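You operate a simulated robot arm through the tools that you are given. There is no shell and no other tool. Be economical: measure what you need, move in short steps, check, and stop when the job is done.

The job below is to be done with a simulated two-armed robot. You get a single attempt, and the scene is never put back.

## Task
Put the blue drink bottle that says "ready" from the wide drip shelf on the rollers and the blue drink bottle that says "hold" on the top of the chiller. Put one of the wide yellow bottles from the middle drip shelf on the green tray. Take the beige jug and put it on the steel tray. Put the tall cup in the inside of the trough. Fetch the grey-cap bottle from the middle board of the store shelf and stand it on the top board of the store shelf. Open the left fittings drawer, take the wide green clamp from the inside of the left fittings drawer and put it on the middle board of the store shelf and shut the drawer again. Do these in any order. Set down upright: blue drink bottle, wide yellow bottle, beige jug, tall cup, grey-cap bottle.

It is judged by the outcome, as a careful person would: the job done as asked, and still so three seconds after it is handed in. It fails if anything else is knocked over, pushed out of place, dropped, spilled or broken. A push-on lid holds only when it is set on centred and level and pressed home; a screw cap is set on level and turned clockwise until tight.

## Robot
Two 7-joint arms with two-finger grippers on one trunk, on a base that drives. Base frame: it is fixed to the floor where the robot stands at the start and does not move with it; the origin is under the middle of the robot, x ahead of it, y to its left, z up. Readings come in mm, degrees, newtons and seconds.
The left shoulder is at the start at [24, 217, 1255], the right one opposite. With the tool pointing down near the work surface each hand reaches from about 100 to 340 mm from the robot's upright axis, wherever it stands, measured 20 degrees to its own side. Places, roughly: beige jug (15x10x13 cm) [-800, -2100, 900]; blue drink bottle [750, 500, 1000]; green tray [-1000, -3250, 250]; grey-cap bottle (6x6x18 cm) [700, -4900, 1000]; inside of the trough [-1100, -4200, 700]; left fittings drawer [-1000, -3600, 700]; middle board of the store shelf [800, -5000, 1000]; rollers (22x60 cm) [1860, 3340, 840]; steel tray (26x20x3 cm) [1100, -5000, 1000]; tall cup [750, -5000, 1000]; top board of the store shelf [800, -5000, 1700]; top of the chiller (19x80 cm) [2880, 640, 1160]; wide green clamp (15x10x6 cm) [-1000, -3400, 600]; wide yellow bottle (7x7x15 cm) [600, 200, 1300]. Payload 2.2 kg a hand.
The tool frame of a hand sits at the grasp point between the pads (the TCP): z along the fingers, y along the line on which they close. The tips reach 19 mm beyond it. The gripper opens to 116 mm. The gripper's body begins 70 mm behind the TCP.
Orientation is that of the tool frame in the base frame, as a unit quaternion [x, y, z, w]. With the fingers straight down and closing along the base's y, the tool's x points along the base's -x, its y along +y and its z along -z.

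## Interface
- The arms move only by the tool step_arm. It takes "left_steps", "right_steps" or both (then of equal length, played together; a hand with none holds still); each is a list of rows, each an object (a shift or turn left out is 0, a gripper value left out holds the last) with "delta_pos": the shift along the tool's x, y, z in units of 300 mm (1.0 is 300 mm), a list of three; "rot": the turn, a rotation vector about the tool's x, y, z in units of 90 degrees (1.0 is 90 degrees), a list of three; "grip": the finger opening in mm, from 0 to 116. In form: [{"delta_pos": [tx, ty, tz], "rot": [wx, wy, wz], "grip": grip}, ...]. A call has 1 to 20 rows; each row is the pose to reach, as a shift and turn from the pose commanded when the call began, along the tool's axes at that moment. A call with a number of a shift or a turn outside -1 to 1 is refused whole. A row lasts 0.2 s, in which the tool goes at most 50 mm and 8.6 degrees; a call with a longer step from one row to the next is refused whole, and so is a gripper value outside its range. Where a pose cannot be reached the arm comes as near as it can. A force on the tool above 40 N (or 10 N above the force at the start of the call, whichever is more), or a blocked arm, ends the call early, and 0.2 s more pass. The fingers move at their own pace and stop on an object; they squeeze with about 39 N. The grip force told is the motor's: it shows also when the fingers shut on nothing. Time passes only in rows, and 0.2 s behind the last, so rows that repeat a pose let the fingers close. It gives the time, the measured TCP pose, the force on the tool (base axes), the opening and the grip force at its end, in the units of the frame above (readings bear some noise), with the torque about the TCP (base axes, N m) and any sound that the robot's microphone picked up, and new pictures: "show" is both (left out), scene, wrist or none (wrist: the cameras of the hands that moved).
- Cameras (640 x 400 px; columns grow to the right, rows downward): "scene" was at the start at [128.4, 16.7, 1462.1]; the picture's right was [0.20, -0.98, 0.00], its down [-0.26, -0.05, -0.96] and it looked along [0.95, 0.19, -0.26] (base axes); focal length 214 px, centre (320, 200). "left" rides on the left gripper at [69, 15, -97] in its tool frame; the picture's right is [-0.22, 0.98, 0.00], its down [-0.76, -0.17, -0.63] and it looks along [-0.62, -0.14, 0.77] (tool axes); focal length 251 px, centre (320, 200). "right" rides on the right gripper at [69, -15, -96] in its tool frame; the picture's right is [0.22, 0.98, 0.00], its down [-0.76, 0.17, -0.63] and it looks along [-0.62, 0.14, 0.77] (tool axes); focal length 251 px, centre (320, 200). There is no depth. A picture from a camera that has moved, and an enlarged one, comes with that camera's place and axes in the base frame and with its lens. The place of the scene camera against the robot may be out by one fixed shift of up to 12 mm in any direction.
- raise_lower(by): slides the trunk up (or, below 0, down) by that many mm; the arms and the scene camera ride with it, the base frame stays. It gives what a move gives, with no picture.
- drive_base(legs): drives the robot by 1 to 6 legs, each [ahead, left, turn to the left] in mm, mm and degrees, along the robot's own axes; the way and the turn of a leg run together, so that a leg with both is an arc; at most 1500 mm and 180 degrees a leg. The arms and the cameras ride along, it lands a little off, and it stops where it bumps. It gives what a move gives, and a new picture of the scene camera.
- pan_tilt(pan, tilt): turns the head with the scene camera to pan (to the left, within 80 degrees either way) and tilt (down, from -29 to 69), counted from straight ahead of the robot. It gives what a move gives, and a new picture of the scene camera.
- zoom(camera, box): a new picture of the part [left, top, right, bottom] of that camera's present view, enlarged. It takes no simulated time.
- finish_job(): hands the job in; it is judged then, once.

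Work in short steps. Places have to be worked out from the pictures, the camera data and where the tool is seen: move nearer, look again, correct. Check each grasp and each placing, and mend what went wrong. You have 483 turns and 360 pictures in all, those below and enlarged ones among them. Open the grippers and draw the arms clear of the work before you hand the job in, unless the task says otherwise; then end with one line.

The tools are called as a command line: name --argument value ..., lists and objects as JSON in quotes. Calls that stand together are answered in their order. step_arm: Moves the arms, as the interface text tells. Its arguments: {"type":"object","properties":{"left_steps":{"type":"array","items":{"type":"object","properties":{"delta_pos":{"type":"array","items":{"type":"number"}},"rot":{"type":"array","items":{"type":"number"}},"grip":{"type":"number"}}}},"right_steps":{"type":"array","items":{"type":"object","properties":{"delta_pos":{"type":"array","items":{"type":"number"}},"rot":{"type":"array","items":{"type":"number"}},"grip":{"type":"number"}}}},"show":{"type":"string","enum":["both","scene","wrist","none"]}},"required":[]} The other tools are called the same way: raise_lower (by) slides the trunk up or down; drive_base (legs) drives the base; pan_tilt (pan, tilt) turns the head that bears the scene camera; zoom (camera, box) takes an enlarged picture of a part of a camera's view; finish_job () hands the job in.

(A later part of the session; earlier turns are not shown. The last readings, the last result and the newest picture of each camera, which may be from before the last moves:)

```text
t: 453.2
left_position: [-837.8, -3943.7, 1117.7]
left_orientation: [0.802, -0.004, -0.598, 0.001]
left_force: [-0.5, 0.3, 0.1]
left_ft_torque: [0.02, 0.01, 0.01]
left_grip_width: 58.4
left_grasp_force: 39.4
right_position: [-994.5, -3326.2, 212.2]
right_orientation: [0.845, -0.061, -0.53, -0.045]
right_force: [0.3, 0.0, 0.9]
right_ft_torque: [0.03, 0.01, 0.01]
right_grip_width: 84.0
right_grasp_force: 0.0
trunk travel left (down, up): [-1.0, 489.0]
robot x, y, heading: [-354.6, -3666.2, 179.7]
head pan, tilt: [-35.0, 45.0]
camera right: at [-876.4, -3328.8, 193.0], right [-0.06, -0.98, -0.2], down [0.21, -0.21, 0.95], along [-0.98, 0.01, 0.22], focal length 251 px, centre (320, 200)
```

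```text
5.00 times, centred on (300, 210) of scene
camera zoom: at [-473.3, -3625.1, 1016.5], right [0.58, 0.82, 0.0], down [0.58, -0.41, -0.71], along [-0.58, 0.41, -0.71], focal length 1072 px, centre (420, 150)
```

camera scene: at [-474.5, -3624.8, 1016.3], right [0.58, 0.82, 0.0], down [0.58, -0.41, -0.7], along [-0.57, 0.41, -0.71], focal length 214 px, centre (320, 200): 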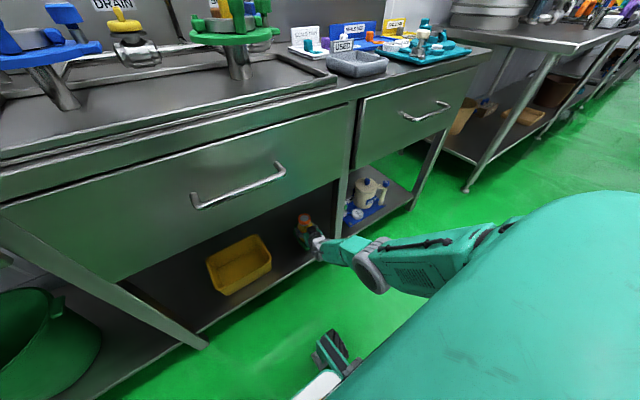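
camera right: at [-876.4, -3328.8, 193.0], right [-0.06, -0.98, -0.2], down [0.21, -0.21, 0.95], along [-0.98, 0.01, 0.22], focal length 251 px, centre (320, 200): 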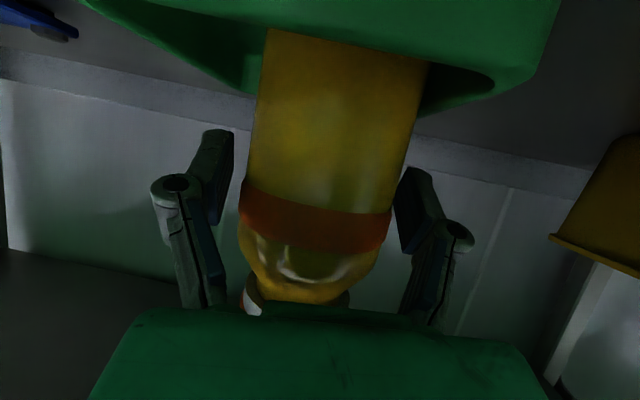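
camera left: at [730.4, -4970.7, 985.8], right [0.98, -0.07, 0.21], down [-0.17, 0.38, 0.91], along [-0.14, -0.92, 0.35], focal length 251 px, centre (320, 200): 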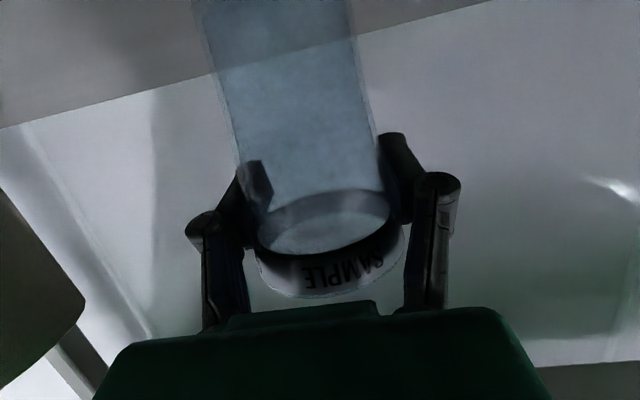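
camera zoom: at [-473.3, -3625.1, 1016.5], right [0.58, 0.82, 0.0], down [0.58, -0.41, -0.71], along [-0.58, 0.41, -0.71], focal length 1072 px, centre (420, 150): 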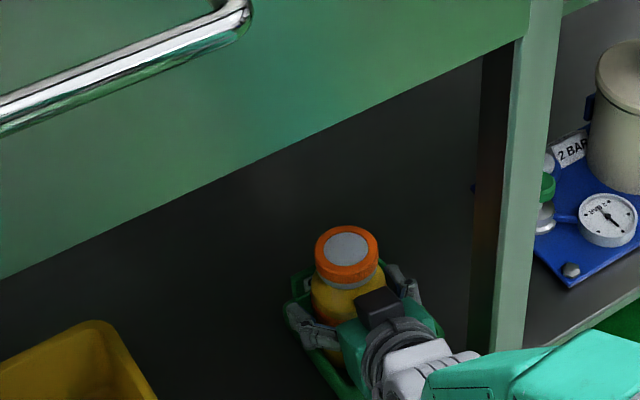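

Bottle stands in the tray. I open a little more and withdraw along the tool's own axis.

step_arm --right_steps '[{"grip": 92}, {"grip": 96}]' --show "none"

raise_lower --by 12

drive_base --legs '[[-100, 14, 0]]'

drive_base --legs '[[-250, 34, 0]]'

zoom --camera "scene" --box '[220, 120, 420, 260]'

```text
t: 453.8
left_position: [-838.1, -3943.6, 1117.9]
left_orientation: [0.802, -0.004, -0.598, 0.001]
left_force: [-0.2, 1.0, -0.5]
left_ft_torque: [0.01, -0.04, 0.0]
left_grip_width: 58.5
left_grasp_force: 38.8
right_position: [-993.1, -3326.5, 211.9]
right_orientation: [0.845, -0.06, -0.53, -0.044]
right_force: [0.8, 0.1, -0.3]
right_ft_torque: [-0.01, 0.01, 0.02]
right_grip_width: 96.2
right_grasp_force: 0.1
trunk travel left (down, up): [-1.0, 489.0]
robot x, y, heading: [-358.7, -3664.1, 179.8]
head pan, tilt: [-35.0, 45.0]
```

```text
t: 454.4
left_position: [-837.5, -3944.4, 1129.7]
left_orientation: [0.802, -0.004, -0.597, 0.0]
left_force: [0.7, -0.1, 0.1]
left_ft_torque: [-0.01, 0.05, -0.01]
left_grip_width: 58.0
left_grasp_force: 39.2
right_position: [-994.4, -3326.8, 224.0]
right_orientation: [0.844, -0.061, -0.53, -0.045]
right_force: [0.7, 0.2, 1.1]
right_ft_torque: [0.03, 0.01, -0.02]
right_grip_width: 96.0
right_grasp_force: 0.0
trunk travel left (down, up): [-13.0, 477.0]
robot x, y, heading: [-361.0, -3667.0, 179.9]
head pan, tilt: [-35.0, 45.0]
```

```text
t: 455.6
left_position: [-732.4, -3955.9, 1130.7]
left_orientation: [0.802, -0.004, -0.597, 0.002]
left_force: [0.6, -0.9, -0.2]
left_ft_torque: [-0.01, 0.01, -0.01]
left_grip_width: 58.1
left_grasp_force: 38.4
right_position: [-891.3, -3341.5, 223.8]
right_orientation: [0.844, -0.06, -0.531, -0.043]
right_force: [-0.4, -0.3, 0.5]
right_ft_torque: [0.0, 0.0, 0.05]
right_grip_width: 96.0
right_grasp_force: 0.2
trunk travel left (down, up): [-13.0, 477.0]
robot x, y, heading: [-255.6, -3683.4, 179.8]
head pan, tilt: [-35.0, 45.0]
camera scene: at [-370.0, -3636.0, 1028.5], right [0.58, 0.82, 0.0], down [0.58, -0.41, -0.71], along [-0.58, 0.41, -0.71], focal length 214 px, centre (320, 200)
```

scene: 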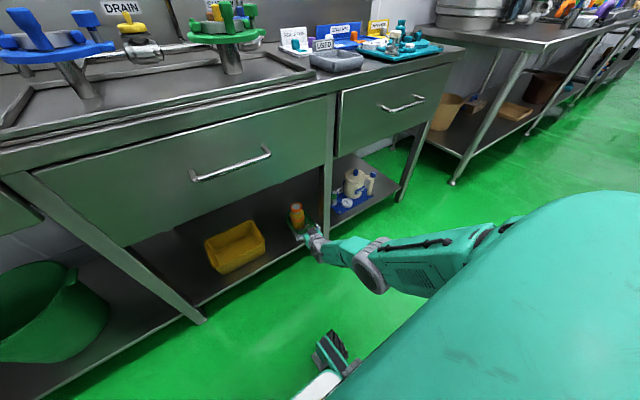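

```text
t: 457.4
left_position: [-480.6, -3996.1, 1131.4]
left_orientation: [0.801, 0.001, -0.599, 0.005]
left_force: [1.1, 0.0, 0.4]
left_ft_torque: [0.0, -0.04, 0.02]
left_grip_width: 58.2
left_grasp_force: 38.7
right_position: [-648.2, -3380.1, 225.1]
right_orientation: [0.844, -0.056, -0.531, -0.042]
right_force: [-0.1, -0.2, -0.3]
right_ft_torque: [0.0, 0.04, 0.01]
right_grip_width: 96.0
right_grasp_force: 0.0
trunk travel left (down, up): [-13.0, 477.0]
robot x, y, heading: [-10.7, -3714.1, -179.5]
head pan, tilt: [-35.0, 45.0]
camera scene: at [-123.6, -3672.0, 1028.6], right [0.57, 0.82, 0.0], down [0.58, -0.4, -0.71], along [-0.58, 0.4, -0.71], focal length 214 px, centre (320, 200)
```

scene: 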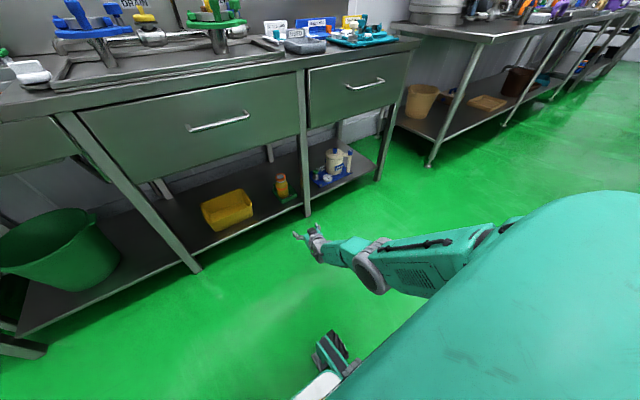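

```text
2.86 times, centred on (320, 190) of scene
camera zoom: at [-123.6, -3672.0, 1028.6], right [0.57, 0.82, 0.0], down [0.58, -0.4, -0.71], along [-0.58, 0.4, -0.71], focal length 613 px, centre (320, 229)
```

zoom: 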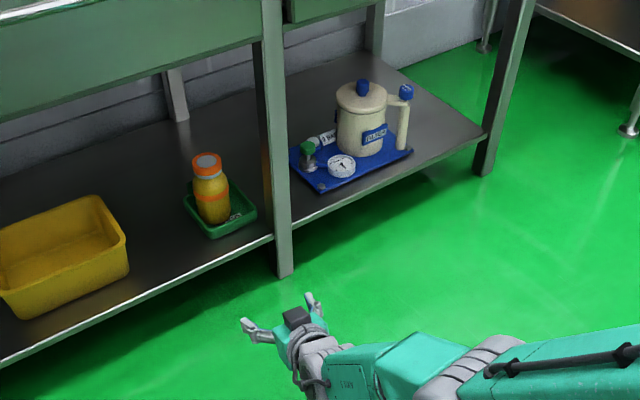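

Yellow bottle is upright in the GOOD tray. Now the trough: I look left at it.

pan_tilt --pan 25 --tilt 22

```text
t: 458.7
left_position: [-480.3, -3996.4, 1130.7]
left_orientation: [0.801, 0.001, -0.598, 0.004]
left_force: [0.4, 0.3, -1.5]
left_ft_torque: [0.01, -0.01, 0.04]
left_grip_width: 58.2
left_grasp_force: 39.3
right_position: [-648.9, -3379.9, 226.0]
right_orientation: [0.843, -0.056, -0.533, -0.042]
right_force: [-0.1, -0.4, 0.6]
right_ft_torque: [0.03, -0.01, -0.01]
right_grip_width: 96.2
right_grasp_force: 0.0
trunk travel left (down, up): [-13.0, 477.0]
robot x, y, heading: [-11.0, -3712.7, -179.3]
head pan, tilt: [25.0, 22.0]
camera scene: at [-141.1, -3758.3, 1063.7], right [-0.43, 0.9, 0.0], down [0.34, 0.16, -0.93], along [-0.84, -0.4, -0.38], focal length 214 px, centre (320, 200)
```

scene: 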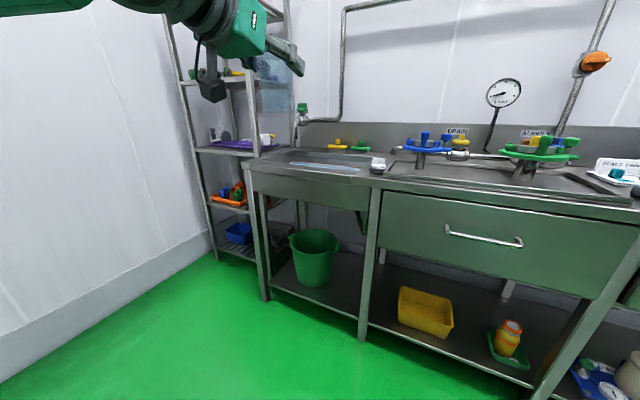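

I raise the trunk 280 to look down into the trough and zoom in.

raise_lower --by 280

zoom --camera "scene" --box '[200, 160, 440, 310]'

```text
t: 461.5
left_position: [-481.5, -3995.3, 1409.9]
left_orientation: [0.802, 0.0, -0.597, 0.003]
left_force: [-0.2, -0.3, -1.0]
left_ft_torque: [-0.02, 0.0, 0.0]
left_grip_width: 57.9
left_grasp_force: 39.2
right_position: [-650.3, -3380.2, 505.5]
right_orientation: [0.843, -0.055, -0.533, -0.042]
right_force: [-0.4, 0.2, -0.8]
right_ft_torque: [-0.03, 0.03, -0.02]
right_grip_width: 96.2
right_grasp_force: 0.0
trunk travel left (down, up): [-293.0, 197.0]
robot x, y, heading: [-9.8, -3712.4, -179.5]
head pan, tilt: [25.0, 22.0]
```

```text
2.67 times, centred on (320, 235) of scene
camera zoom: at [-142.0, -3758.6, 1343.7], right [-0.43, 0.9, 0.0], down [0.34, 0.16, -0.93], along [-0.84, -0.4, -0.38], focal length 572 px, centre (320, 107)
```

zoom: 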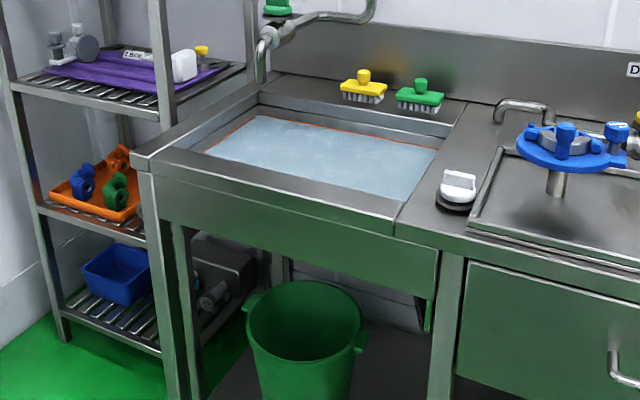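

Trough floor (blue mat) is ~50 mm below the rim (z≈785), interior x -945…-1269, y -4015…-4450. First I bring the right arm back up in front (3 moves).

step_arm --right_steps '[{"delta_pos": [-0.14, 0.05, -0.07]}, {"delta_pos": [-0.28, 0.1, -0.14]}, {"delta_pos": [-0.42, 0.15, -0.21]}, {"delta_pos": [-0.56, 0.2, -0.28]}, {"delta_pos": [-0.7, 0.25, -0.35]}, {"delta_pos": [-0.84, 0.3, -0.42]}, {"delta_pos": [-0.97, 0.3, -0.48]}, {"delta_pos": [-0.97, 0.3, -0.48]}]' --show "none"

step_arm --right_steps '[{"delta_pos": [-0.14, 0, -0.07]}, {"delta_pos": [-0.28, 0, -0.14]}, {"delta_pos": [-0.42, 0, -0.21]}, {"delta_pos": [-0.56, 0, -0.28]}, {"delta_pos": [-0.7, 0, -0.35]}, {"delta_pos": [-0.84, 0, -0.42]}, {"delta_pos": [-0.97, 0, -0.48]}, {"delta_pos": [-0.97, 0, -0.48]}]' --show "none"

```text
t: 463.1
left_position: [-480.7, -3994.9, 1407.3]
left_orientation: [0.804, 0.0, -0.595, 0.004]
left_force: [0.1, 1.2, -0.6]
left_ft_torque: [0.0, -0.01, -0.01]
left_grip_width: 58.2
left_grasp_force: 39.2
right_position: [-812.8, -3510.1, 697.5]
right_orientation: [0.849, -0.054, -0.524, -0.043]
right_force: [0.0, -0.7, -2.8]
right_ft_torque: [0.18, 0.01, -0.03]
right_grip_width: 95.8
right_grasp_force: 0.1
right hand out of reach, approached as far as the arm can: row 1, 2, 3, 4, 5, 6, 7
trunk travel left (down, up): [-293.0, 197.0]
robot x, y, heading: [-9.9, -3711.5, -179.7]
head pan, tilt: [25.0, 22.0]
stopped in row 7 (right hand): the force on the tool passed its limit at 60 N (the readings are from after the stop); the commanded pose is now the measured one
```

```text
t: 463.5
left_position: [-477.4, -3992.9, 1404.8]
left_orientation: [0.806, 0.0, -0.592, 0.004]
left_force: [1.2, 0.6, 0.7]
left_ft_torque: [-0.02, -0.01, 0.0]
left_grip_width: 58.4
left_grasp_force: 39.4
right_position: [-812.4, -3511.7, 697.6]
right_orientation: [0.854, -0.053, -0.516, -0.046]
right_force: [-0.7, 2.1, -4.3]
right_ft_torque: [0.23, 0.02, 0.03]
right_grip_width: 95.1
right_grasp_force: 0.0
right hand out of reach, approached as far as the arm can: row 1
trunk travel left (down, up): [-293.0, 197.0]
robot x, y, heading: [-9.4, -3714.9, -179.8]
head pan, tilt: [25.0, 22.0]
stopped in row 1 (right hand): the force on the tool passed its limit at 60 N (the readings are from after the stop); the commanded pose is now the measured one
```

The right hand bumped the drawer handle area. I look through the right camera before moving.

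zoom --camera "right" --box '[0, 0, 640, 400]'

```text
1.00 times, centred on (320, 200) of right (not enlarged: the box is as wide or as high as the picture)
camera zoom: at [-693.7, -3511.6, 683.4], right [-0.03, -0.98, -0.21], down [0.18, -0.21, 0.96], along [-0.98, -0.01, 0.18], focal length 251 px, centre (320, 200)
```

zoom: 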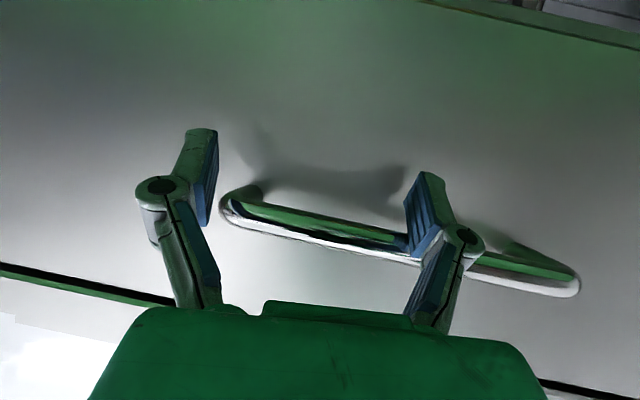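

A finger is pressing up under the drawer handle. I lower the trunk 20 mm and back off 200 mm.

raise_lower --by -20

drive_base --legs '[[-200, 0, 0]]'

```text
t: 464.1
left_position: [-476.4, -3993.9, 1387.5]
left_orientation: [0.805, 0.0, -0.593, 0.004]
left_force: [0.9, -0.9, 0.3]
left_ft_torque: [-0.02, -0.03, 0.03]
left_grip_width: 58.0
left_grasp_force: 38.6
right_position: [-812.1, -3512.8, 680.8]
right_orientation: [0.854, -0.052, -0.516, -0.045]
right_force: [0.3, -1.1, -0.4]
right_ft_torque: [0.01, -0.03, 0.02]
right_grip_width: 96.2
right_grasp_force: 0.1
trunk travel left (down, up): [-273.0, 217.0]
robot x, y, heading: [-6.1, -3709.8, -179.7]
head pan, tilt: [25.0, 22.0]
```

```text
t: 465.8
left_position: [-268.0, -3995.1, 1385.0]
left_orientation: [0.805, 0.002, -0.593, 0.005]
left_force: [0.1, 0.2, -0.5]
left_ft_torque: [-0.02, 0.02, 0.0]
left_grip_width: 57.9
left_grasp_force: 39.3
right_position: [-606.2, -3513.0, 681.1]
right_orientation: [0.854, -0.05, -0.516, -0.044]
right_force: [0.1, -0.5, 0.6]
right_ft_torque: [-0.01, -0.01, 0.03]
right_grip_width: 96.0
right_grasp_force: 0.1
trunk travel left (down, up): [-273.0, 217.0]
robot x, y, heading: [196.9, -3712.2, -179.5]
head pan, tilt: [25.0, 22.0]
camera scene: at [65.1, -3759.0, 1323.6], right [-0.43, 0.9, 0.0], down [0.34, 0.16, -0.93], along [-0.83, -0.4, -0.38], focal length 214 px, centre (320, 200)
```

scene: 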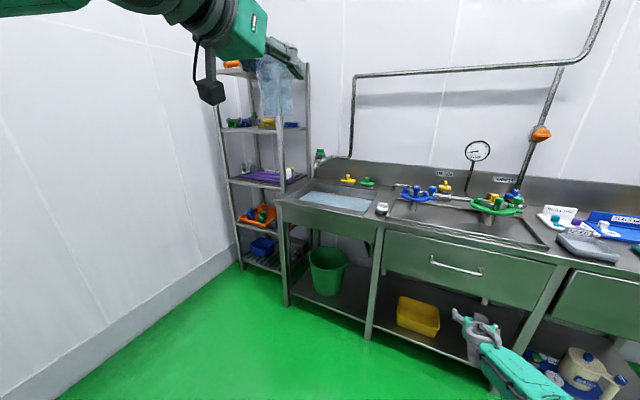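

Free. I raise and retract the right arm in two moves.

step_arm --right_steps '[{"delta_pos": [-0.09, 0, -0.11]}, {"delta_pos": [-0.18, 0, -0.22]}, {"delta_pos": [-0.27, 0, -0.33]}, {"delta_pos": [-0.36, 0, -0.44]}, {"delta_pos": [-0.45, 0, -0.55]}, {"delta_pos": [-0.54, 0, -0.66]}, {"delta_pos": [-0.61, 0, -0.77]}, {"delta_pos": [-0.61, 0, -0.77]}]' --show "none"

step_arm --right_steps '[{"delta_pos": [-0.09, 0, -0.11]}, {"delta_pos": [-0.18, 0, -0.22]}, {"delta_pos": [-0.27, 0, -0.33]}, {"delta_pos": [-0.36, 0, -0.44]}, {"delta_pos": [-0.45, 0, -0.55]}, {"delta_pos": [-0.54, 0, -0.66]}, {"delta_pos": [-0.61, 0, -0.77]}, {"delta_pos": [-0.61, 0, -0.77]}]' --show "none"

```text
t: 467.6
left_position: [-267.3, -3992.8, 1383.7]
left_orientation: [0.807, 0.002, -0.591, 0.006]
left_force: [0.3, -0.3, -0.1]
left_ft_torque: [0.01, 0.02, -0.01]
left_grip_width: 58.1
left_grasp_force: 39.2
right_position: [-674.2, -3592.9, 912.4]
right_orientation: [0.853, -0.052, -0.517, -0.044]
right_force: [0.8, 0.0, 0.3]
right_ft_torque: [0.02, 0.0, 0.02]
right_grip_width: 95.9
right_grasp_force: 0.0
right hand out of reach, approached as far as the arm can: row 1, 2, 3, 4, 5, 6, 7, 8
trunk travel left (down, up): [-273.0, 217.0]
robot x, y, heading: [194.2, -3710.9, -179.3]
head pan, tilt: [25.0, 22.0]
```

```text
t: 469.4
left_position: [-267.3, -3993.4, 1382.9]
left_orientation: [0.807, 0.002, -0.591, 0.006]
left_force: [1.0, 0.4, -0.6]
left_ft_torque: [0.01, 0.04, -0.03]
left_grip_width: 58.2
left_grasp_force: 38.7
right_position: [-645.9, -3650.5, 1198.7]
right_orientation: [0.854, -0.051, -0.516, -0.044]
right_force: [-0.2, 0.2, -0.6]
right_ft_torque: [-0.01, -0.04, 0.03]
right_grip_width: 96.1
right_grasp_force: 0.1
right hand out of reach, approached as far as the arm can: row 1, 2, 3, 4, 5, 6, 7, 8
trunk travel left (down, up): [-273.0, 217.0]
robot x, y, heading: [199.4, -3709.8, -179.7]
head pan, tilt: [25.0, 22.0]
```

Now I retract the right hand 300 mm and move it out to its own side.

step_arm --right_steps '[{"delta_pos": [0.058, -0.075, -0.11]}, {"delta_pos": [0.116, -0.15, -0.22]}, {"delta_pos": [0.174, -0.225, -0.33]}, {"delta_pos": [0.232, -0.3, -0.44]}, {"delta_pos": [0.29, -0.375, -0.55]}, {"delta_pos": [0.348, -0.45, -0.66]}, {"delta_pos": [0.406, -0.525, -0.77]}, {"delta_pos": [0.465, -0.6, -0.885]}, {"delta_pos": [0.465, -0.6, -0.885]}]' --show "none"

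raise_lower --by -260

```text
t: 471.4
left_position: [-267.4, -3996.8, 1384.4]
left_orientation: [0.806, 0.002, -0.592, 0.004]
left_force: [-0.4, 0.3, -1.3]
left_ft_torque: [-0.01, 0.01, -0.02]
left_grip_width: 58.1
left_grasp_force: 39.4
right_position: [-601.0, -3669.8, 1302.5]
right_orientation: [0.854, -0.051, -0.517, -0.045]
right_force: [-1.0, 0.1, -0.2]
right_ft_torque: [0.03, 0.01, 0.01]
right_grip_width: 96.0
right_grasp_force: 0.1
right hand out of reach, approached as far as the arm can: row 1, 2, 3, 4, 5, 6, 7, 8, 9
trunk travel left (down, up): [-273.0, 217.0]
robot x, y, heading: [197.1, -3709.1, -179.4]
head pan, tilt: [25.0, 22.0]
```

```text
t: 474.0
left_position: [-266.6, -3992.1, 1124.3]
left_orientation: [0.806, 0.001, -0.592, 0.005]
left_force: [0.5, -0.3, -0.3]
left_ft_torque: [-0.03, 0.01, 0.03]
left_grip_width: 58.3
left_grasp_force: 39.1
right_position: [-599.8, -3666.5, 1042.8]
right_orientation: [0.853, -0.05, -0.518, -0.043]
right_force: [0.0, -0.4, -0.1]
right_ft_torque: [0.02, 0.0, -0.01]
right_grip_width: 95.7
right_grasp_force: 0.1
trunk travel left (down, up): [-13.0, 477.0]
robot x, y, heading: [197.6, -3710.2, -179.2]
head pan, tilt: [25.0, 22.0]
```

The right arm is stuck near a limit; I pitch its tool 35° steeper, then retract.

step_arm --right_steps '[{"rot": [0, 0.09, 0]}, {"rot": [0, 0.18, 0]}, {"rot": [0, 0.27, 0]}, {"rot": [0, 0.36, 0]}, {"rot": [0, 0.4, 0]}, {"rot": [0, 0.4, 0]}]' --show "none"

step_arm --right_steps '[{"delta_pos": [0.12, -0.05, -0.06]}, {"delta_pos": [0.24, -0.1, -0.12]}, {"delta_pos": [0.36, -0.15, -0.18]}, {"delta_pos": [0.48, -0.2, -0.24]}, {"delta_pos": [0.6, -0.25, -0.3]}, {"delta_pos": [0.72, -0.3, -0.36]}, {"delta_pos": [0.72, -0.3, -0.36]}]' --show "scene"

```text
t: 475.4
left_position: [-266.8, -3995.6, 1123.6]
left_orientation: [0.806, 0.003, -0.592, 0.005]
left_force: [-0.2, -0.4, -0.4]
left_ft_torque: [0.01, 0.01, -0.05]
left_grip_width: 58.3
left_grasp_force: 38.8
right_position: [-509.3, -3628.7, 998.4]
right_orientation: [0.971, -0.061, -0.228, -0.027]
right_force: [-0.6, -0.1, -0.1]
right_ft_torque: [0.02, 0.01, -0.01]
right_grip_width: 96.1
right_grasp_force: 0.0
right hand out of reach, approached as far as the arm can: row 1, 2, 3, 4, 5, 6
trunk travel left (down, up): [-13.0, 477.0]
robot x, y, heading: [197.0, -3713.0, -179.3]
head pan, tilt: [25.0, 22.0]
```

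```text
t: 477.0
left_position: [-266.8, -3993.9, 1125.2]
left_orientation: [0.806, 0.002, -0.592, 0.005]
left_force: [-0.2, -0.9, -1.3]
left_ft_torque: [-0.01, 0.02, 0.01]
left_grip_width: 58.2
left_grasp_force: 38.7
right_position: [-253.5, -3565.5, 994.2]
right_orientation: [0.971, -0.062, -0.228, -0.027]
right_force: [-0.1, 0.1, -0.3]
right_ft_torque: [0.02, -0.01, -0.02]
right_grip_width: 95.9
right_grasp_force: 0.0
trunk travel left (down, up): [-13.0, 477.0]
robot x, y, heading: [195.1, -3714.0, -179.6]
head pan, tilt: [25.0, 22.0]
camera scene: at [67.0, -3758.6, 1063.8], right [-0.43, 0.9, 0.0], down [0.34, 0.16, -0.93], along [-0.83, -0.4, -0.38], focal length 214 px, centre (320, 200)
```

scene: 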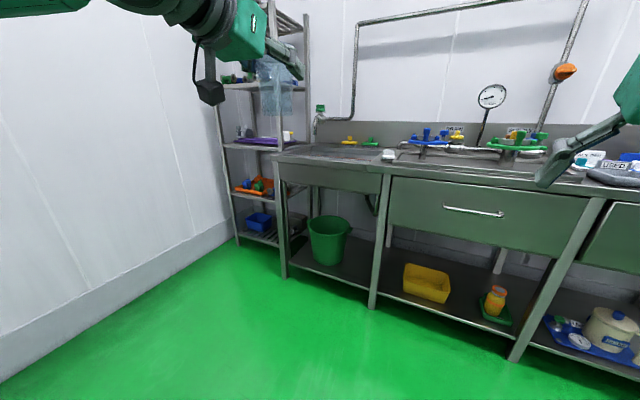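

Right arm is usable again. I strafe left 206 to line the cup up with the trough, then extend the left arm.

drive_base --legs '[[300, 206, -0.4]]'

step_arm --left_steps '[{"delta_pos": [-0.04, 0, 0.13]}, {"delta_pos": [-0.08, 0, 0.26]}, {"delta_pos": [-0.12, 0, 0.39]}, {"delta_pos": [-0.164, 0, 0.525]}, {"delta_pos": [-0.164, 0, 0.525]}]' --show "none"

drive_base --legs '[[330, 0, 0]]'

```text
t: 479.4
left_position: [-560.3, -4194.9, 1125.2]
left_orientation: [0.805, 0.001, -0.593, 0.005]
left_force: [-0.4, -0.3, -0.8]
left_ft_torque: [-0.03, 0.02, -0.02]
left_grip_width: 57.8
left_grasp_force: 39.1
right_position: [-548.2, -3768.2, 995.7]
right_orientation: [0.971, -0.063, -0.228, -0.026]
right_force: [1.1, 0.0, -0.2]
right_ft_torque: [0.0, -0.02, -0.01]
right_grip_width: 96.3
right_grasp_force: 0.0
trunk travel left (down, up): [-13.0, 477.0]
robot x, y, heading: [-96.0, -3916.0, -179.6]
head pan, tilt: [25.0, 22.0]
camera scene: at [-227.8, -3961.0, 1063.8], right [-0.43, 0.9, 0.0], down [0.34, 0.16, -0.93], along [-0.84, -0.4, -0.38], focal length 214 px, centre (320, 200)
```

scene: 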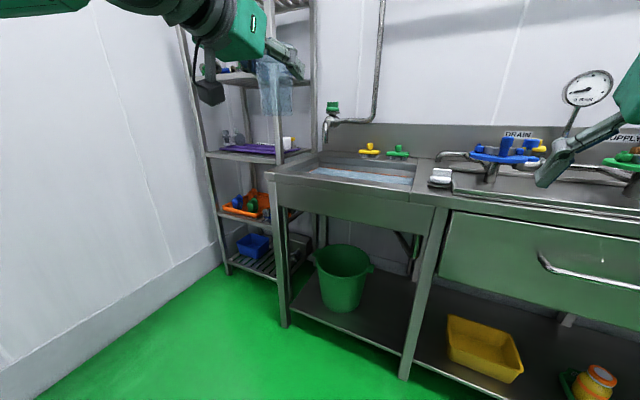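

```text
t: 480.6
left_position: [-722.5, -4196.8, 1129.1]
left_orientation: [0.804, 0.001, -0.594, 0.005]
left_force: [-0.9, 0.3, -0.2]
left_ft_torque: [0.03, 0.0, 0.02]
left_grip_width: 58.2
left_grasp_force: 38.7
right_position: [-546.5, -3768.7, 996.8]
right_orientation: [0.971, -0.062, -0.23, -0.025]
right_force: [0.4, -0.2, 0.7]
right_ft_torque: [0.0, 0.04, 0.01]
right_grip_width: 96.1
right_grasp_force: 0.1
trunk travel left (down, up): [-13.0, 477.0]
robot x, y, heading: [-93.3, -3913.1, -179.4]
head pan, tilt: [25.0, 22.0]
```

```text
t: 482.8
left_position: [-1061.0, -4200.8, 1127.3]
left_orientation: [0.805, 0.002, -0.593, 0.006]
left_force: [-0.5, -0.8, -0.1]
left_ft_torque: [0.0, 0.04, 0.0]
left_grip_width: 57.9
left_grasp_force: 39.4
right_position: [-885.4, -3772.4, 995.5]
right_orientation: [0.971, -0.062, -0.229, -0.025]
right_force: [0.1, 1.2, 0.1]
right_ft_torque: [0.02, -0.05, 0.0]
right_grip_width: 96.1
right_grasp_force: 0.1
trunk travel left (down, up): [-13.0, 477.0]
robot x, y, heading: [-432.6, -3920.2, -179.3]
head pan, tilt: [25.0, 22.0]
camera scene: at [-564.5, -3965.6, 1063.7], right [-0.43, 0.9, 0.0], down [0.34, 0.16, -0.93], along [-0.83, -0.4, -0.38], focal length 214 px, centre (320, 200)
```

scene: 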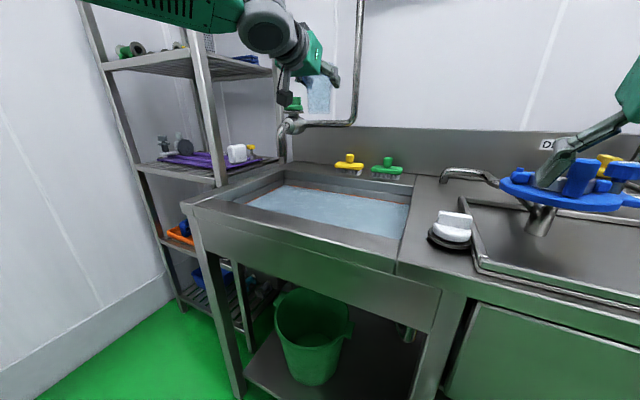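

I drive 72 more so the cup is over the mat at x≈-1132, then lower 200 mm with the arm.

drive_base --legs '[[72, 0, 0]]'

step_arm --left_steps '[{"delta_pos": [0.13, 0, 0.04]}, {"delta_pos": [0.26, 0, 0.08]}, {"delta_pos": [0.39, 0, 0.122]}, {"delta_pos": [0.52, 0, 0.163]}, {"delta_pos": [0.65, 0, 0.204]}, {"delta_pos": [0.65, 0, 0.204]}]' --show "scene"

```text
t: 483.8
left_position: [-1130.8, -4199.3, 1127.5]
left_orientation: [0.805, 0.001, -0.593, 0.004]
left_force: [-0.5, 0.1, -0.7]
left_ft_torque: [0.0, 0.04, -0.01]
left_grip_width: 58.1
left_grasp_force: 38.3
right_position: [-953.9, -3772.3, 996.1]
right_orientation: [0.971, -0.063, -0.229, -0.026]
right_force: [-0.6, 0.6, -1.4]
right_ft_torque: [-0.02, -0.04, 0.0]
right_grip_width: 96.0
right_grasp_force: 0.1
trunk travel left (down, up): [-13.0, 477.0]
robot x, y, heading: [-505.7, -3919.7, -179.7]
head pan, tilt: [25.0, 22.0]
camera scene: at [-637.1, -3965.8, 1063.6], right [-0.43, 0.9, 0.0], down [0.34, 0.16, -0.93], along [-0.83, -0.4, -0.38], focal length 214 px, centre (320, 200)
```

scene: 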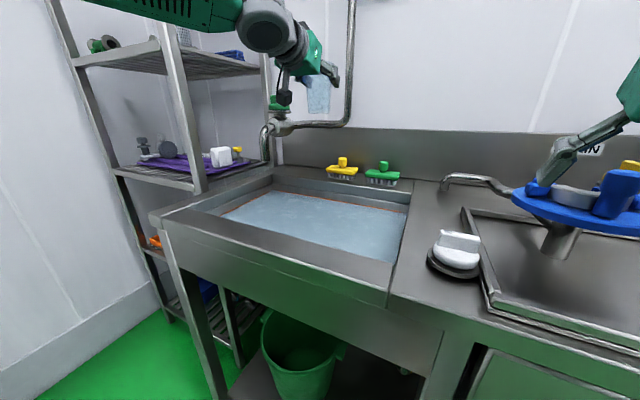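

```text
t: 485.2
left_position: [-1129.8, -4200.6, 927.4]
left_orientation: [0.804, 0.0, -0.595, 0.004]
left_force: [-0.5, 0.4, 0.8]
left_ft_torque: [0.01, 0.0, 0.01]
left_grip_width: 58.2
left_grasp_force: 38.5
right_position: [-950.5, -3771.5, 997.2]
right_orientation: [0.971, -0.063, -0.23, -0.025]
right_force: [0.0, 1.1, 0.4]
right_ft_torque: [-0.01, 0.04, 0.03]
right_grip_width: 96.2
right_grasp_force: 0.1
trunk travel left (down, up): [-13.0, 477.0]
robot x, y, heading: [-506.0, -3918.8, -179.6]
head pan, tilt: [25.0, 22.0]
camera scene: at [-635.4, -3965.8, 1063.9], right [-0.43, 0.9, 0.0], down [0.34, 0.16, -0.93], along [-0.84, -0.4, -0.38], focal length 214 px, centre (320, 200)
```

scene: 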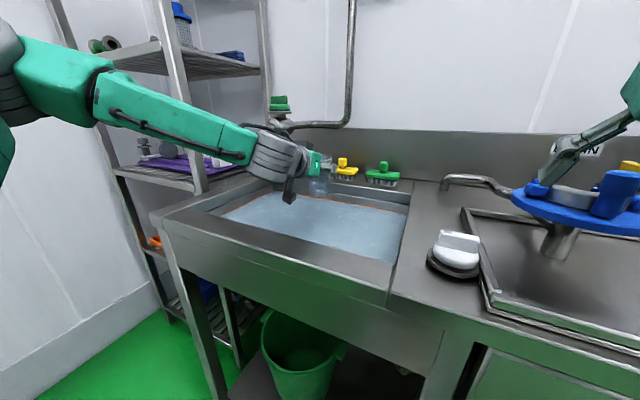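

Good. I lower 50 more, then finely to contact.

step_arm --left_steps '[{"delta_pos": [0.08, 0, 0.025]}, {"delta_pos": [0.16, 0, 0.05]}, {"delta_pos": [0.16, 0, 0.05]}]' --show "none"

zoom --camera "scene" --box '[220, 130, 420, 270]'

```text
t: 486.0
left_position: [-1128.0, -4199.5, 875.4]
left_orientation: [0.803, 0.0, -0.595, 0.004]
left_force: [-0.4, 0.8, -0.4]
left_ft_torque: [0.01, 0.01, 0.02]
left_grip_width: 58.3
left_grasp_force: 39.4
right_position: [-951.7, -3772.4, 997.7]
right_orientation: [0.971, -0.063, -0.231, -0.026]
right_force: [-0.5, -0.1, 0.3]
right_ft_torque: [0.0, 0.01, 0.06]
right_grip_width: 96.0
right_grasp_force: 0.1
trunk travel left (down, up): [-13.0, 477.0]
robot x, y, heading: [-503.7, -3920.2, -179.4]
head pan, tilt: [25.0, 22.0]
```

```text
2.86 times, centred on (320, 200) of scene
camera zoom: at [-635.7, -3966.4, 1063.8], right [-0.43, 0.9, 0.0], down [0.34, 0.16, -0.93], along [-0.84, -0.4, -0.38], focal length 613 px, centre (320, 200)
```

zoom: 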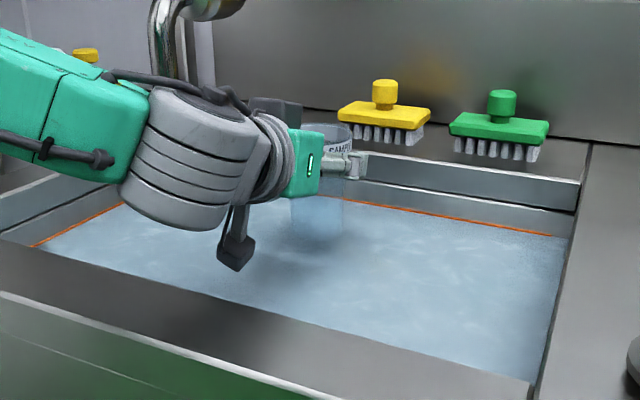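

The blue surface may be a mat or water. I lower in 5 mm rows (30 mm) watching the force.

step_arm --left_steps '[{"delta_pos": [0.016, 0, 0.005]}, {"delta_pos": [0.032, 0, 0.01]}, {"delta_pos": [0.048, 0, 0.015]}, {"delta_pos": [0.064, 0, 0.02]}, {"delta_pos": [0.08, 0, 0.025]}, {"delta_pos": [0.095, 0, 0.03]}]' --show "none"

zoom --camera "scene" --box '[270, 160, 390, 250]'

```text
t: 487.4
left_position: [-1129.1, -4203.1, 844.3]
left_orientation: [0.805, 0.001, -0.594, 0.005]
left_force: [0.8, 0.9, 0.3]
left_ft_torque: [-0.02, 0.0, 0.0]
left_grip_width: 58.0
left_grasp_force: 38.9
right_position: [-951.3, -3771.9, 997.1]
right_orientation: [0.971, -0.064, -0.231, -0.027]
right_force: [0.6, 0.5, -0.1]
right_ft_torque: [-0.02, 0.03, 0.05]
right_grip_width: 96.0
right_grasp_force: 0.2
trunk travel left (down, up): [-13.0, 477.0]
robot x, y, heading: [-503.8, -3918.1, -179.6]
head pan, tilt: [25.0, 22.0]
```

```text
4.44 times, centred on (330, 205) of scene
camera zoom: at [-636.0, -3966.2, 1063.7], right [-0.43, 0.9, 0.0], down [0.34, 0.16, -0.93], along [-0.84, -0.4, -0.38], focal length 953 px, centre (276, 178)
```

zoom: 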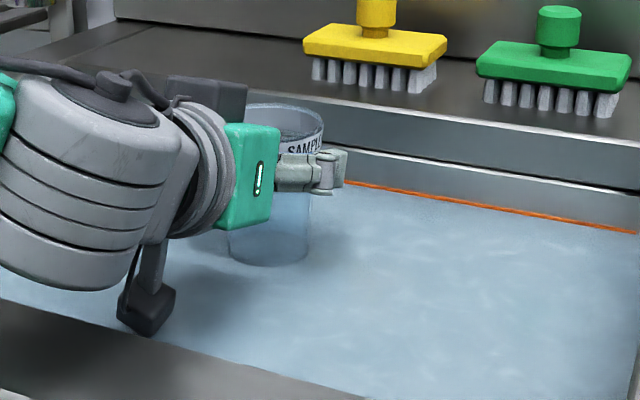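

Cup bottom ≈787, floor ≈780 estimated. I continue in 3 mm rows.

step_arm --left_steps '[{"delta_pos": [0.0095, 0, 0.003]}, {"delta_pos": [0.019, 0, 0.006]}, {"delta_pos": [0.0286, 0, 0.009]}, {"delta_pos": [0.038, 0, 0.012]}, {"delta_pos": [0.0477, 0, 0.015]}]' --show "none"

```text
t: 488.6
left_position: [-1130.5, -4203.3, 828.5]
left_orientation: [0.804, 0.001, -0.594, 0.005]
left_force: [0.8, 0.3, 0.2]
left_ft_torque: [0.0, 0.01, 0.04]
left_grip_width: 58.1
left_grasp_force: 39.1
right_position: [-952.7, -3773.8, 998.4]
right_orientation: [0.971, -0.063, -0.231, -0.026]
right_force: [-0.8, 0.9, 1.2]
right_ft_torque: [-0.03, 0.0, -0.01]
right_grip_width: 96.1
right_grasp_force: 0.1
trunk travel left (down, up): [-13.0, 477.0]
robot x, y, heading: [-504.0, -3918.4, -179.7]
head pan, tilt: [25.0, 22.0]
```

No contact yet, and the wrist nears the rim height. I extend the hand 75 mm deeper, then keep lowering.

step_arm --left_steps '[{"delta_pos": [-0.037, 0, 0.12]}, {"delta_pos": [-0.075, 0, 0.239]}, {"delta_pos": [-0.055, 0, 0.245]}, {"delta_pos": [-0.035, 0, 0.251]}, {"delta_pos": [-0.02, 0, 0.256]}, {"delta_pos": [-0.005, 0, 0.261]}]' --show "none"

zoom --camera "scene" --box '[250, 150, 410, 270]'

```text
t: 490.0
left_position: [-1206.3, -4203.7, 808.3]
left_orientation: [0.804, 0.001, -0.595, 0.005]
left_force: [-1.4, 0.2, -0.3]
left_ft_torque: [0.01, -0.01, 0.0]
left_grip_width: 58.2
left_grasp_force: 38.5
right_position: [-951.0, -3772.5, 996.7]
right_orientation: [0.97, -0.063, -0.231, -0.027]
right_force: [0.1, 0.2, 0.3]
right_ft_torque: [-0.01, 0.03, 0.02]
right_grip_width: 96.2
right_grasp_force: 0.0
trunk travel left (down, up): [-13.0, 477.0]
robot x, y, heading: [-503.9, -3921.7, -179.7]
head pan, tilt: [25.0, 22.0]
```

```text
3.33 times, centred on (330, 210) of scene
camera zoom: at [-636.3, -3966.1, 1063.7], right [-0.43, 0.9, 0.0], down [0.34, 0.16, -0.93], along [-0.84, -0.4, -0.38], focal length 715 px, centre (287, 167)
```

zoom: 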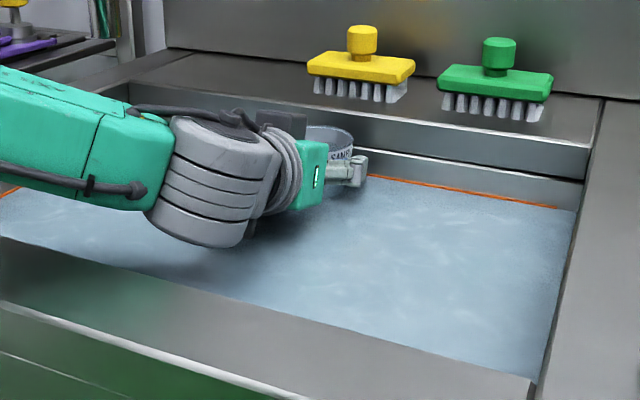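

The blue is an opaque water surface—the cup dips in it, so the floor is deeper. I keep lowering in 4 mm rows until contact.

step_arm --left_steps '[{"delta_pos": [0.0127, 0, 0.004]}, {"delta_pos": [0.0254, 0, 0.008]}, {"delta_pos": [0.038, 0, 0.012]}, {"delta_pos": [0.051, 0, 0.016]}, {"delta_pos": [0.0636, 0, 0.02]}, {"delta_pos": [0.0763, 0, 0.024]}, {"delta_pos": [0.089, 0, 0.028]}, {"delta_pos": [0.1, 0, 0.032]}]' --show "none"

```text
t: 491.8
left_position: [-1207.0, -4203.2, 776.8]
left_orientation: [0.804, 0.001, -0.594, 0.005]
left_force: [0.5, -0.6, 0.4]
left_ft_torque: [-0.01, 0.01, -0.01]
left_grip_width: 58.2
left_grasp_force: 38.8
right_position: [-951.6, -3772.6, 997.3]
right_orientation: [0.971, -0.062, -0.231, -0.026]
right_force: [0.7, 0.0, 0.4]
right_ft_torque: [0.01, 0.02, -0.02]
right_grip_width: 96.2
right_grasp_force: 0.1
trunk travel left (down, up): [-13.0, 477.0]
robot x, y, heading: [-503.3, -3922.8, -179.5]
head pan, tilt: [25.0, 22.0]
```

Still free. I check the left wrist camera.

zoom --camera "left" --box '[0, 0, 640, 400]'

```text
1.00 times, centred on (320, 200) of left (not enlarged: the box is as wide or as high as the picture)
camera zoom: at [-1093.4, -4220.1, 738.0], right [-0.06, -0.98, 0.21], down [0.38, 0.17, 0.91], along [-0.92, 0.13, 0.36], focal length 251 px, centre (320, 200)
```

zoom: 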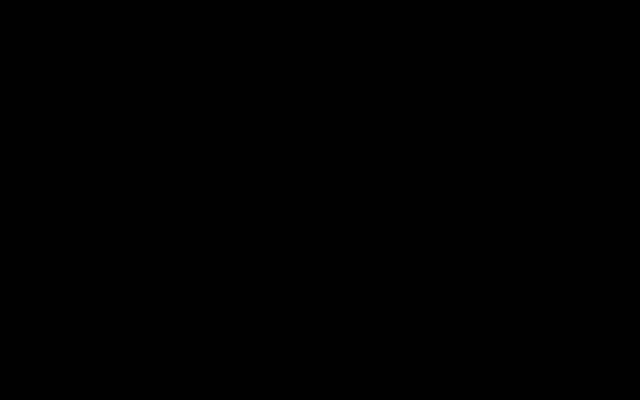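

Underwater view is black. I lower further with care.

step_arm --left_steps '[{"delta_pos": [0.0095, 0, 0.003]}, {"delta_pos": [0.019, 0, 0.006]}, {"delta_pos": [0.0286, 0, 0.009]}, {"delta_pos": [0.038, 0, 0.012]}, {"delta_pos": [0.0477, 0, 0.015]}, {"delta_pos": [0.057, 0, 0.018]}]' --show "none"

```text
t: 493.2
left_position: [-1210.0, -4203.2, 793.7]
left_orientation: [0.795, 0.006, -0.607, 0.005]
left_force: [-0.4, 0.2, -0.9]
left_ft_torque: [-0.01, 0.04, -0.02]
left_grip_width: 58.2
left_grasp_force: 38.8
left hand out of reach, approached as far as the arm can: row 4, 5, 6
right_position: [-950.6, -3771.1, 999.2]
right_orientation: [0.971, -0.064, -0.23, -0.025]
right_force: [0.7, 0.1, 0.7]
right_ft_torque: [-0.02, -0.01, -0.02]
right_grip_width: 96.1
right_grasp_force: 0.0
trunk travel left (down, up): [-13.0, 477.0]
robot x, y, heading: [-508.3, -3921.4, -179.5]
head pan, tilt: [25.0, 22.0]
```

At the arm's low limit. I steepen the tool by 10° and lower the trunk 12 mm to get deeper.

raise_lower --by -12

step_arm --left_steps '[{"delta_pos": [0.02, 0, 0.006], "rot": [0, 0.06, 0]}, {"delta_pos": [0.04, 0, 0.012], "rot": [0, 0.12, 0]}, {"delta_pos": [0.053, 0, 0.017], "rot": [0, 0.14, 0]}, {"delta_pos": [0.066, 0, 0.021], "rot": [0, 0.14, 0]}, {"delta_pos": [0.08, 0, 0.025], "rot": [0, 0.14, 0]}, {"delta_pos": [0.095, 0, 0.03], "rot": [0, 0.14, 0]}]' --show "none"

```text
t: 493.8
left_position: [-1211.9, -4204.1, 803.0]
left_orientation: [0.786, 0.01, -0.618, 0.004]
left_force: [0.1, -0.4, -0.1]
left_ft_torque: [0.0, -0.03, 0.0]
left_grip_width: 58.2
left_grasp_force: 38.6
right_position: [-947.0, -3769.6, 989.5]
right_orientation: [0.97, -0.063, -0.232, -0.024]
right_force: [-0.8, -1.2, 0.4]
right_ft_torque: [-0.01, 0.02, 0.0]
right_grip_width: 96.0
right_grasp_force: 0.1
trunk travel left (down, up): [-1.0, 489.0]
robot x, y, heading: [-504.6, -3921.8, -179.4]
head pan, tilt: [25.0, 22.0]
```

```text
t: 495.2
left_position: [-1205.3, -4201.0, 734.5]
left_orientation: [0.863, 0.003, -0.505, 0.007]
left_force: [0.8, -7.6, 23.8]
left_ft_torque: [-0.12, -0.12, 0.0]
left_grip_width: 50.4
left_grasp_force: 38.9
right_position: [-949.6, -3768.6, 985.4]
right_orientation: [0.97, -0.063, -0.232, -0.024]
right_force: [-0.7, 0.3, 0.6]
right_ft_torque: [-0.04, 0.0, -0.01]
right_grip_width: 95.9
right_grasp_force: 0.0
trunk travel left (down, up): [-1.0, 489.0]
robot x, y, heading: [-505.3, -3916.2, -179.6]
head pan, tilt: [25.0, 22.0]
```

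Contact with the trough floor (24 N). I ease off slightly, rotate back a little, and open slowly so the cup rights itself.

step_arm --left_steps '[{"delta_pos": [-0.012, 0, -0.006], "rot": [0, -0.04, 0]}, {"delta_pos": [-0.015, 0, -0.008], "rot": [0, -0.09, 0]}, {"delta_pos": [-0.015, 0, -0.008], "rot": [0, -0.09, 0], "grip": 54}, {"delta_pos": [-0.015, 0, -0.008], "rot": [0, -0.09, 0], "grip": 60}, {"delta_pos": [-0.015, 0, -0.008], "rot": [0, -0.09, 0], "grip": 70}, {"delta_pos": [-0.015, 0, -0.008], "rot": [0, -0.09, 0], "grip": 90}, {"delta_pos": [-0.015, 0, -0.008], "rot": [0, -0.09, 0], "grip": 100}, {"delta_pos": [-0.015, 0, -0.008], "rot": [0, -0.09, 0], "grip": 100}]' --show "scene"

zoom --camera "scene" --box '[250, 150, 410, 270]'

```text
t: 495.6
left_position: [-1206.1, -4200.3, 737.9]
left_orientation: [0.853, 0.002, -0.522, 0.003]
left_force: [6.4, 3.0, 13.9]
left_ft_torque: [-0.03, -2.32, 0.65]
left_grip_width: 50.5
left_grasp_force: 38.9
right_position: [-949.4, -3773.1, 985.9]
right_orientation: [0.971, -0.063, -0.23, -0.026]
right_force: [-0.9, -0.1, 0.3]
right_ft_torque: [-0.01, 0.05, -0.01]
right_grip_width: 96.3
right_grasp_force: 0.1
trunk travel left (down, up): [-1.0, 489.0]
robot x, y, heading: [-506.3, -3922.0, -179.5]
head pan, tilt: [25.0, 22.0]
stopped in row 1 (left hand): the force on the tool passed its limit at 41 N (the readings are from after the stop); the commanded pose is now the measured one
camera scene: at [-634.1, -3966.1, 1051.9], right [-0.43, 0.9, 0.0], down [0.34, 0.16, -0.93], along [-0.84, -0.4, -0.38], focal length 214 px, centre (320, 200)
```

scene: 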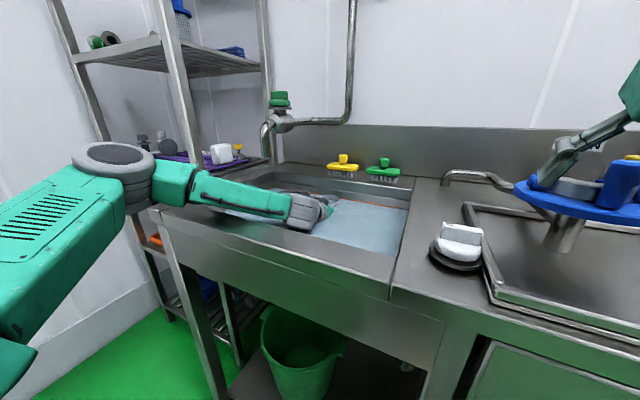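

```text
3.33 times, centred on (330, 210) of scene
camera zoom: at [-634.1, -3966.1, 1051.9], right [-0.43, 0.9, 0.0], down [0.34, 0.16, -0.93], along [-0.84, -0.4, -0.38], focal length 715 px, centre (287, 167)
```

zoom: 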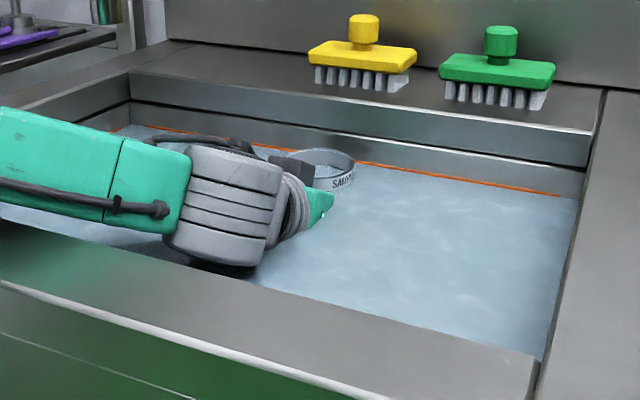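

The rotation met resistance (camera near the floor). I simply open the fingers in place.

step_arm --left_steps '[{"grip": 54}, {"grip": 60}, {"grip": 70}, {"grip": 85}, {"grip": 100}, {"grip": 100}]' --show "none"

zoom --camera "scene" --box '[270, 160, 390, 250]'

```text
t: 496.9
left_position: [-1205.8, -4201.6, 737.0]
left_orientation: [0.854, 0.001, -0.521, 0.005]
left_force: [-5.4, -2.2, 27.3]
left_ft_torque: [-0.34, -3.56, -0.25]
left_grip_width: 100.1
left_grasp_force: 0.1
right_position: [-949.2, -3771.0, 986.8]
right_orientation: [0.97, -0.063, -0.232, -0.025]
right_force: [-0.5, 0.0, 0.5]
right_ft_torque: [0.01, -0.01, -0.01]
right_grip_width: 96.0
right_grasp_force: 0.2
trunk travel left (down, up): [-1.0, 489.0]
robot x, y, heading: [-503.8, -3922.7, -179.7]
head pan, tilt: [25.0, 22.0]
```

```text
4.44 times, centred on (330, 205) of scene
camera zoom: at [-633.7, -3964.2, 1052.3], right [-0.43, 0.9, 0.0], down [0.34, 0.16, -0.93], along [-0.84, -0.4, -0.38], focal length 953 px, centre (276, 178)
```

zoom: 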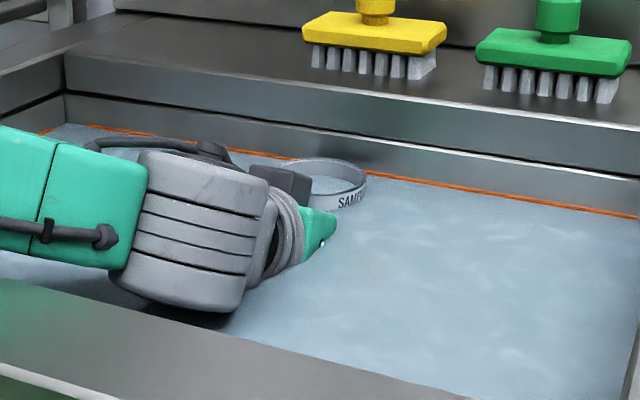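

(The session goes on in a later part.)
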